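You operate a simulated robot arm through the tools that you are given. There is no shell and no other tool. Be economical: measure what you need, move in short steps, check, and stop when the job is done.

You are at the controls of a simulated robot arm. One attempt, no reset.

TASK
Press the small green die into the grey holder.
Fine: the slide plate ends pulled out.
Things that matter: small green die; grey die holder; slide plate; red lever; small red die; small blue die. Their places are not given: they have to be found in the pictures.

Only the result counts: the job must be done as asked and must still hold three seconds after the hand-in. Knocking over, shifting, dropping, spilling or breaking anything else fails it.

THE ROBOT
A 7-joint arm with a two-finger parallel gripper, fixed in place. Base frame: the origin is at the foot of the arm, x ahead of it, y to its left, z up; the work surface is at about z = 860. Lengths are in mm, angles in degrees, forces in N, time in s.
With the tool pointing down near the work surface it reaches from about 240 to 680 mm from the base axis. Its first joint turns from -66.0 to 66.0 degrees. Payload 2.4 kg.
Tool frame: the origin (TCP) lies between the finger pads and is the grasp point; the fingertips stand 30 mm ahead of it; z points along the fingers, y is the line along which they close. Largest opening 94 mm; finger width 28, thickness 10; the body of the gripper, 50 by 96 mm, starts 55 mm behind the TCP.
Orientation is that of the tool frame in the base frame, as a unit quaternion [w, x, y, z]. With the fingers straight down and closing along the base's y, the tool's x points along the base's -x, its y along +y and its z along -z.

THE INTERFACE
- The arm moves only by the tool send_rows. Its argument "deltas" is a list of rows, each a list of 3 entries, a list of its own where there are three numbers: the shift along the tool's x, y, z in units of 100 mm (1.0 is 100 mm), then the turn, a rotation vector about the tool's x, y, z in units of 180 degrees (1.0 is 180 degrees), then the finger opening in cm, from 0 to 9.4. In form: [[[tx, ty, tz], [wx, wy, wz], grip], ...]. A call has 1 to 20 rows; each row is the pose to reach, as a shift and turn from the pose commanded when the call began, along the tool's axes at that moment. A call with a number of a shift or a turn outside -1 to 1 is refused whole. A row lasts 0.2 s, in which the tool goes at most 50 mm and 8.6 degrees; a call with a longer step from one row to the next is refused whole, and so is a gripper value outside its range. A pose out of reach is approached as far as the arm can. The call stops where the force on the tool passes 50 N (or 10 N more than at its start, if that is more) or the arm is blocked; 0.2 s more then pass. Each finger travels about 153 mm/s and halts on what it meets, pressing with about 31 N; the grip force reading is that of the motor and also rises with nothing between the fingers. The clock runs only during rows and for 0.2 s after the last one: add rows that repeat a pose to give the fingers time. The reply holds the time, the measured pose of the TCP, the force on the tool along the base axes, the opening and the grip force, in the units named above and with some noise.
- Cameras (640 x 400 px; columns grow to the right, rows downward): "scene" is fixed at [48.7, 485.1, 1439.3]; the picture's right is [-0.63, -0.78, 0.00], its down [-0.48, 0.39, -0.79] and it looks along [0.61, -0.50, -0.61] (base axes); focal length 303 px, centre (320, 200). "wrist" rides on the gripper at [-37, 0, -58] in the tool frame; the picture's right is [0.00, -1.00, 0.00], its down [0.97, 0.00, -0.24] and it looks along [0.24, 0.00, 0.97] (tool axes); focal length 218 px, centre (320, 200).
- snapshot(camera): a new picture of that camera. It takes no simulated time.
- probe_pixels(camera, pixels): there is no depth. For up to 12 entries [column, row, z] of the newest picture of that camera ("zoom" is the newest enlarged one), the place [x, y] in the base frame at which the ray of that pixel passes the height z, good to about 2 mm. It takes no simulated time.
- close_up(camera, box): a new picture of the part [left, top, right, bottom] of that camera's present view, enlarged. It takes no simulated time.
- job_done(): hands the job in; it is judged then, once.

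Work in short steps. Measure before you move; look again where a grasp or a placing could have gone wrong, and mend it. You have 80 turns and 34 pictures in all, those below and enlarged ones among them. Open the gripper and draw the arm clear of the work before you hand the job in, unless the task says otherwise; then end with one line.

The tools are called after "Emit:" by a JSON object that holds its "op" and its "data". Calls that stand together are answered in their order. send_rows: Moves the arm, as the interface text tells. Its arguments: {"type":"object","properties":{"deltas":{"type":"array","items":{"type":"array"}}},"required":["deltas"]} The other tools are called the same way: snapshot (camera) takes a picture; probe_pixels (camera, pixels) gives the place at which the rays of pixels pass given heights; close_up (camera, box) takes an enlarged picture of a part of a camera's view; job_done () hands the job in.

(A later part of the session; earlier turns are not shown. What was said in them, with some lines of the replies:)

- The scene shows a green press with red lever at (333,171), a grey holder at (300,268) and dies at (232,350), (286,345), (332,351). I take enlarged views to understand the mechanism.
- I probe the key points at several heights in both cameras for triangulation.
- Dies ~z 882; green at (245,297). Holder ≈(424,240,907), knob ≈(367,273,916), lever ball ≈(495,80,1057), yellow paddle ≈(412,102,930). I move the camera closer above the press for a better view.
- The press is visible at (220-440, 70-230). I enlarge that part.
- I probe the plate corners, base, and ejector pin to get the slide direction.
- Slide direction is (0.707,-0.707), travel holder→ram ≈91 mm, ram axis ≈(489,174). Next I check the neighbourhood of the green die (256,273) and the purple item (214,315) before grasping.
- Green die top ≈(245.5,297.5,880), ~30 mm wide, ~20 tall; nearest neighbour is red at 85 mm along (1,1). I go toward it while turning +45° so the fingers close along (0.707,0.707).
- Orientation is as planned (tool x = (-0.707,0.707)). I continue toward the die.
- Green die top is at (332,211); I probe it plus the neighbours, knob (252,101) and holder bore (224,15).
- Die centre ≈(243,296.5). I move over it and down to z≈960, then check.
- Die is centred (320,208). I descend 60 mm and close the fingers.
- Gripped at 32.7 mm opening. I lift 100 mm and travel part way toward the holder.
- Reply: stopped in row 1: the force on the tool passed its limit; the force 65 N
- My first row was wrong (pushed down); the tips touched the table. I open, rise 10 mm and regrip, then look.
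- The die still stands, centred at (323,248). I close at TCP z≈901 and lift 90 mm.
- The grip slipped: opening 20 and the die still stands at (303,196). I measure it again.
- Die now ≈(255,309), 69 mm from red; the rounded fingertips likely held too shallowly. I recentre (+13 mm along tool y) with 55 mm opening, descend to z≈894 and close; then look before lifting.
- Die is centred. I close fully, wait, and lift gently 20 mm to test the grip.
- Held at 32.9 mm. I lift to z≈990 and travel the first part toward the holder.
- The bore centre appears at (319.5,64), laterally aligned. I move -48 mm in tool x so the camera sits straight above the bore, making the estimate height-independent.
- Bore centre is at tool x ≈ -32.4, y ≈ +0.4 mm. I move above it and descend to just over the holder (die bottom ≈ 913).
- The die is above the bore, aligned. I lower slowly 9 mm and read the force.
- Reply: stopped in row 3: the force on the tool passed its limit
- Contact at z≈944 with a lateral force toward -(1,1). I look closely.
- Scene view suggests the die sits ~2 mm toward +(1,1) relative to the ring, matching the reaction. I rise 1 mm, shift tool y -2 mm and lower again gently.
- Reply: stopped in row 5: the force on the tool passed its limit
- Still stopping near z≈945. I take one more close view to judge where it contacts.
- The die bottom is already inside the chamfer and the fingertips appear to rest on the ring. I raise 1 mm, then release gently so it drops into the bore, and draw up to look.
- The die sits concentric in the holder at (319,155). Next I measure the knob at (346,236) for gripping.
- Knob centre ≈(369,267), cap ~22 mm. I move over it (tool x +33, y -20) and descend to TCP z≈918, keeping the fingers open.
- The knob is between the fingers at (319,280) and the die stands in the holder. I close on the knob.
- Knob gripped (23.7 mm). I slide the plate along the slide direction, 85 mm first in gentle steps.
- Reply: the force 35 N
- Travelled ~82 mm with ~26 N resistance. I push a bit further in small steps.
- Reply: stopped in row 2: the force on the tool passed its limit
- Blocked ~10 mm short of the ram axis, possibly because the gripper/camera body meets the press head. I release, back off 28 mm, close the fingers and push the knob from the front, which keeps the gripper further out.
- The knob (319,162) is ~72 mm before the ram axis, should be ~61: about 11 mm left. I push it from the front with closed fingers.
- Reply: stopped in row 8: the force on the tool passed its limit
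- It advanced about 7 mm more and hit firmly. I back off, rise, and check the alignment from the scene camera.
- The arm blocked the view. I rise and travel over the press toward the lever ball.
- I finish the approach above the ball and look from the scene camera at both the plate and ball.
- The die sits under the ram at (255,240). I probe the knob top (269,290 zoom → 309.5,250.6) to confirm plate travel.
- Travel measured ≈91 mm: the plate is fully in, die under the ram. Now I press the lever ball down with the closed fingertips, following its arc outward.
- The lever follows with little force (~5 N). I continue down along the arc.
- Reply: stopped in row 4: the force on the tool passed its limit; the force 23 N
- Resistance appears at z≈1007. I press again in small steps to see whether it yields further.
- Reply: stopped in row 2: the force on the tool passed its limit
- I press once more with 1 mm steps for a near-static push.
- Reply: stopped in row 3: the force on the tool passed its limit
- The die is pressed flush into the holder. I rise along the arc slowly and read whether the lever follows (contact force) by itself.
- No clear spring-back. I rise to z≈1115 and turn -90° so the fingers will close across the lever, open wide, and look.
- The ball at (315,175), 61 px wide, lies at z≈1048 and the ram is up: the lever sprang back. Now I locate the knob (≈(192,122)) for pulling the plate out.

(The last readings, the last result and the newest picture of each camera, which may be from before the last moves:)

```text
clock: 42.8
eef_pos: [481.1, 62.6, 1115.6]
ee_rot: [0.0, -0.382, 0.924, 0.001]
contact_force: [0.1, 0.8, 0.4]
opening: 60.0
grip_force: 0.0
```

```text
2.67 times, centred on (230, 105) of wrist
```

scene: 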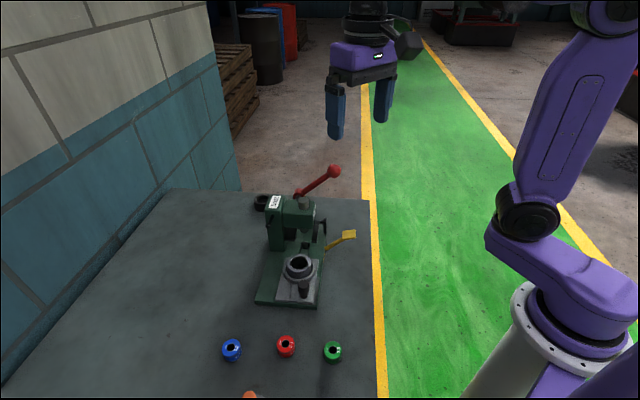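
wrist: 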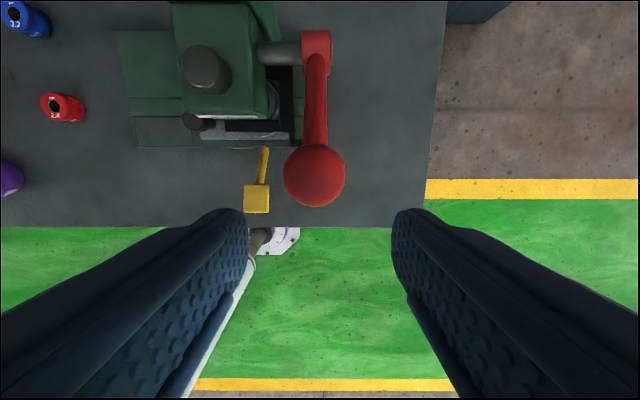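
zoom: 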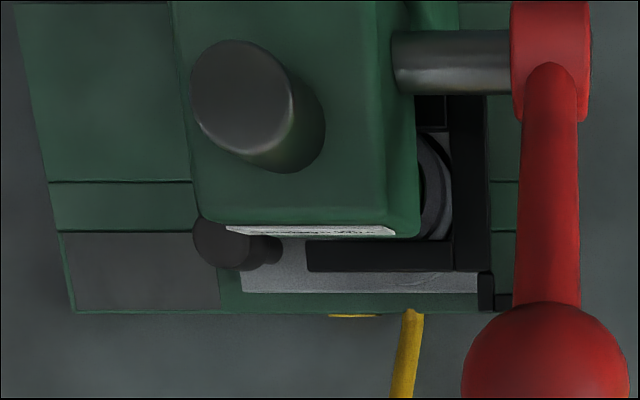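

Lever is up (ram raised). Knob ≈(432,204). No pictures remain, so I continue by measured poses: I move to a point 30 mm in front of the knob, wide open, to hook it with the inner finger.

Emit:
{"op": "send_rows", "data": {"deltas": [[[0, 0.4, -0.1], [0, 0, 0], 9.0], [[0, 0.8, -0.1], [0, 0, 0], 9.0], [[-0.3, 0.95, -0.1], [0, 0, 0], 9.0], [[-0.65, 0.95, -0.1], [0, 0, 0], 9.0], [[-0.65, 0.95, -0.1], [0, 0, 0], 9.0]]}}

```text
clock: 44.0
eef_pos: [459.4, 176.1, 1128.4]
ee_rot: [0.0, -0.382, 0.924, 0.002]
contact_force: [-0.2, -0.2, 0.5]
opening: 90.0
grip_force: 0.0
```

Target TCP ≈(410,225). I move there at height then descend to z≈1030.

Emit:
{"op": "send_rows", "data": {"deltas": [[[0, 0.35, 0], [0, 0, 0], 9.0], [[0, 0.7, 0], [0, 0, 0], 9.0], [[0, 0.7, 0.3], [0, 0, 0], 9.0], [[0, 0.7, 0.7], [0, 0, 0], 9.0], [[0, 0.7, 0.98], [0, 0, 0], 9.0], [[0, 0.7, 0.98], [0, 0, 0], 9.0]]}}

```text
clock: 45.4
eef_pos: [409.9, 227.4, 1028.8]
ee_rot: [0.001, -0.382, 0.924, 0.002]
contact_force: [0.9, -0.5, -0.5]
opening: 89.9
grip_force: 0.1
```

Slight correction (tool y -3 mm, x +2 mm), then I descend in steps to z≈931 while watching for contact.

Emit:
{"op": "send_rows", "data": {"deltas": [[[0.02, -0.03, 0.2], [0, 0, 0], 9.0], [[0.02, -0.03, 0.45], [0, 0, 0], 9.0], [[0.02, -0.03, 0.6], [0, 0, 0], 9.0], [[0.02, -0.03, 0.7], [0, 0, 0], 9.0], [[0.02, -0.03, 0.8], [0, 0, 0], 9.0], [[0.02, -0.03, 0.9], [0, 0, 0], 9.0], [[0.02, -0.03, 0.98], [0, 0, 0], 9.0], [[0.02, -0.03, 0.98], [0, 0, 0], 9.0]]}}

```text
clock: 47.2
eef_pos: [412.3, 223.2, 930.5]
ee_rot: [0.001, -0.382, 0.924, 0.002]
contact_force: [-0.8, 0.7, 0.4]
opening: 88.9
grip_force: 0.0
```

No contact, so the finger is behind the knob. I pull along -slide (tool y +) in gentle steps.

Emit:
{"op": "send_rows", "data": {"deltas": [[[0, 0.0, 0.04], [0, 0, 0], 9.0], [[0, 0.04, 0.04], [0, 0, 0], 9.0], [[0, 0.1, 0.04], [0, 0, 0], 9.0], [[0, 0.17, 0.04], [0, 0, 0], 9.0], [[0, 0.24, 0.04], [0, 0, 0], 9.0], [[0, 0.31, 0.04], [0, 0, 0], 9.0], [[0, 0.31, 0.04], [0, 0, 0], 9.0]]}}

```text
clock: 48.8
eef_pos: [389.5, 245.8, 926.8]
ee_rot: [0.002, -0.382, 0.924, 0.001]
contact_force: [-5.4, -4.7, 39.5]
opening: 89.8
grip_force: 0.2
```

A 39 N upward force appears; the tip probably rests on the collar. I raise 5 mm to relieve it and read again.

Emit:
{"op": "send_rows", "data": {"deltas": [[[0, 0, -0.03], [0, 0, 0], 9.0], [[0, 0, -0.05], [0, 0, 0], 9.0], [[0, 0, -0.05], [0, 0, 0], 9.0]]}}

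```text
clock: 49.6
eef_pos: [389.8, 245.1, 932.3]
ee_rot: [-0.001, -0.381, 0.925, 0.001]
contact_force: [-0.4, 0.6, 0.0]
opening: 89.9
grip_force: 0.1
```

Relieved. I keep this height and continue pulling 30 mm, watching the force.

Emit:
{"op": "send_rows", "data": {"deltas": [[[0, 0.05, 0], [0, 0, 0], 9.0], [[0, 0.11, 0], [0, 0, 0], 9.0], [[0, 0.17, 0], [0, 0, 0], 9.0], [[0, 0.23, 0], [0, 0, 0], 9.0], [[0, 0.3, 0], [0, 0, 0], 9.0]]}}

```text
clock: 50.8
eef_pos: [367.6, 266.8, 930.4]
ee_rot: [0.001, -0.382, 0.924, 0.002]
contact_force: [0.5, 0.1, 0.5]
opening: 89.9
grip_force: 0.3
```

No residual load. TCP is now just at the knob's pulled-out position (369,267), so I close gradually: this draws the knob to the middle and verifies it by the opening (≈24 mm).

Emit:
{"op": "send_rows", "data": {"deltas": [[[0, 0, 0.05], [0, 0, 0], 8.0], [[0, 0, 0.05], [0, 0, 0], 7.0], [[0, 0, 0.05], [0, 0, 0], 6.0], [[0, 0, 0.05], [0, 0, 0], 5.0], [[0, 0, 0.05], [0, 0, 0], 4.0], [[0, 0, 0.05], [0, 0, 0], 3.2], [[0, 0, 0.05], [0, 0, 0], 2.6], [[0, 0, 0.05], [0, 0, 0], 2.0], [[0, 0, 0.05], [0, 0, 0], 1.5], [[0, 0, 0.05], [0, 0, 0], 1.5]]}}

```text
clock: 53.0
eef_pos: [368.0, 268.0, 927.1]
ee_rot: [0.001, -0.382, 0.924, 0.002]
contact_force: [-0.9, 0.3, -0.1]
opening: 24.1
grip_force: 45.3
```

Opening 24.1 mm: the knob is gripped at (368,268), its original pulled-out place. I tug a few mm more to make sure it is at its stop.

Emit:
{"op": "send_rows", "data": {"deltas": [[[0, 0.02, 0], [0, 0, 0], 1.5], [[0, 0.04, 0], [0, 0, 0], 1.5], [[0, 0.06, 0], [0, 0, 0], 1.5], [[0, 0.06, 0], [0, 0, 0], 1.5]]}}

```text
clock: 54.0
eef_pos: [365.0, 269.0, 927.2]
ee_rot: [0.001, -0.381, 0.925, 0.001]
contact_force: [5.7, -3.6, 3.7]
opening: 23.7
grip_force: 44.9
```

At the stop. I open slightly (38 mm, staying clear of the holder) and rise straight up, then retreat.

Emit:
{"op": "send_rows", "data": {"deltas": [[[0, -0.03, 0], [0, 0, 0], 2.6], [[0, -0.03, 0], [0, 0, 0], 3.4], [[0, -0.03, 0], [0, 0, 0], 3.7], [[0, -0.03, -0.2], [0, 0, 0], 3.7], [[0, -0.03, -0.6], [0, 0, 0], 3.7], [[0, -0.03, -1.0], [0, 0, 0], 3.7], [[0, -0.03, -1.0], [0, 0, 0], 8.0], [[0, -0.03, -1.0], [0, 0, 0], 8.0]]}}

Emit:
{"op": "send_rows", "data": {"deltas": [[[0.1, 0, -0.45], [0, 0, 0], 8.0], [[0.2, 0, -0.9], [0, 0, 0], 8.0], [[0.2, 0, -0.9], [0, 0, 0], 8.0]]}}

```text
clock: 55.8
eef_pos: [367.0, 269.4, 1025.9]
ee_rot: [0.001, -0.382, 0.924, 0.001]
contact_force: [0.4, -0.8, -0.1]
opening: 80.1
grip_force: 0.0
```

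```text
clock: 56.6
eef_pos: [352.5, 254.0, 1116.2]
ee_rot: [-0.001, -0.382, 0.924, 0.001]
contact_force: [-1.1, 0.0, 0.1]
opening: 79.6
grip_force: 0.0
```

The die was seated under the ram, the lever is back up, the plate is out, and the gripper is open and clear. I hand the job in.

Emit:
{"op": "job_done", "data": {}}

```text
The job is handed in.
```

I pressed the green die flush into the grey holder and pulled the slide plate back out. The last picture of the die was taken while it was under the ram; I confirmed the plate's final position from gripper readings only, because I had no pictures left.
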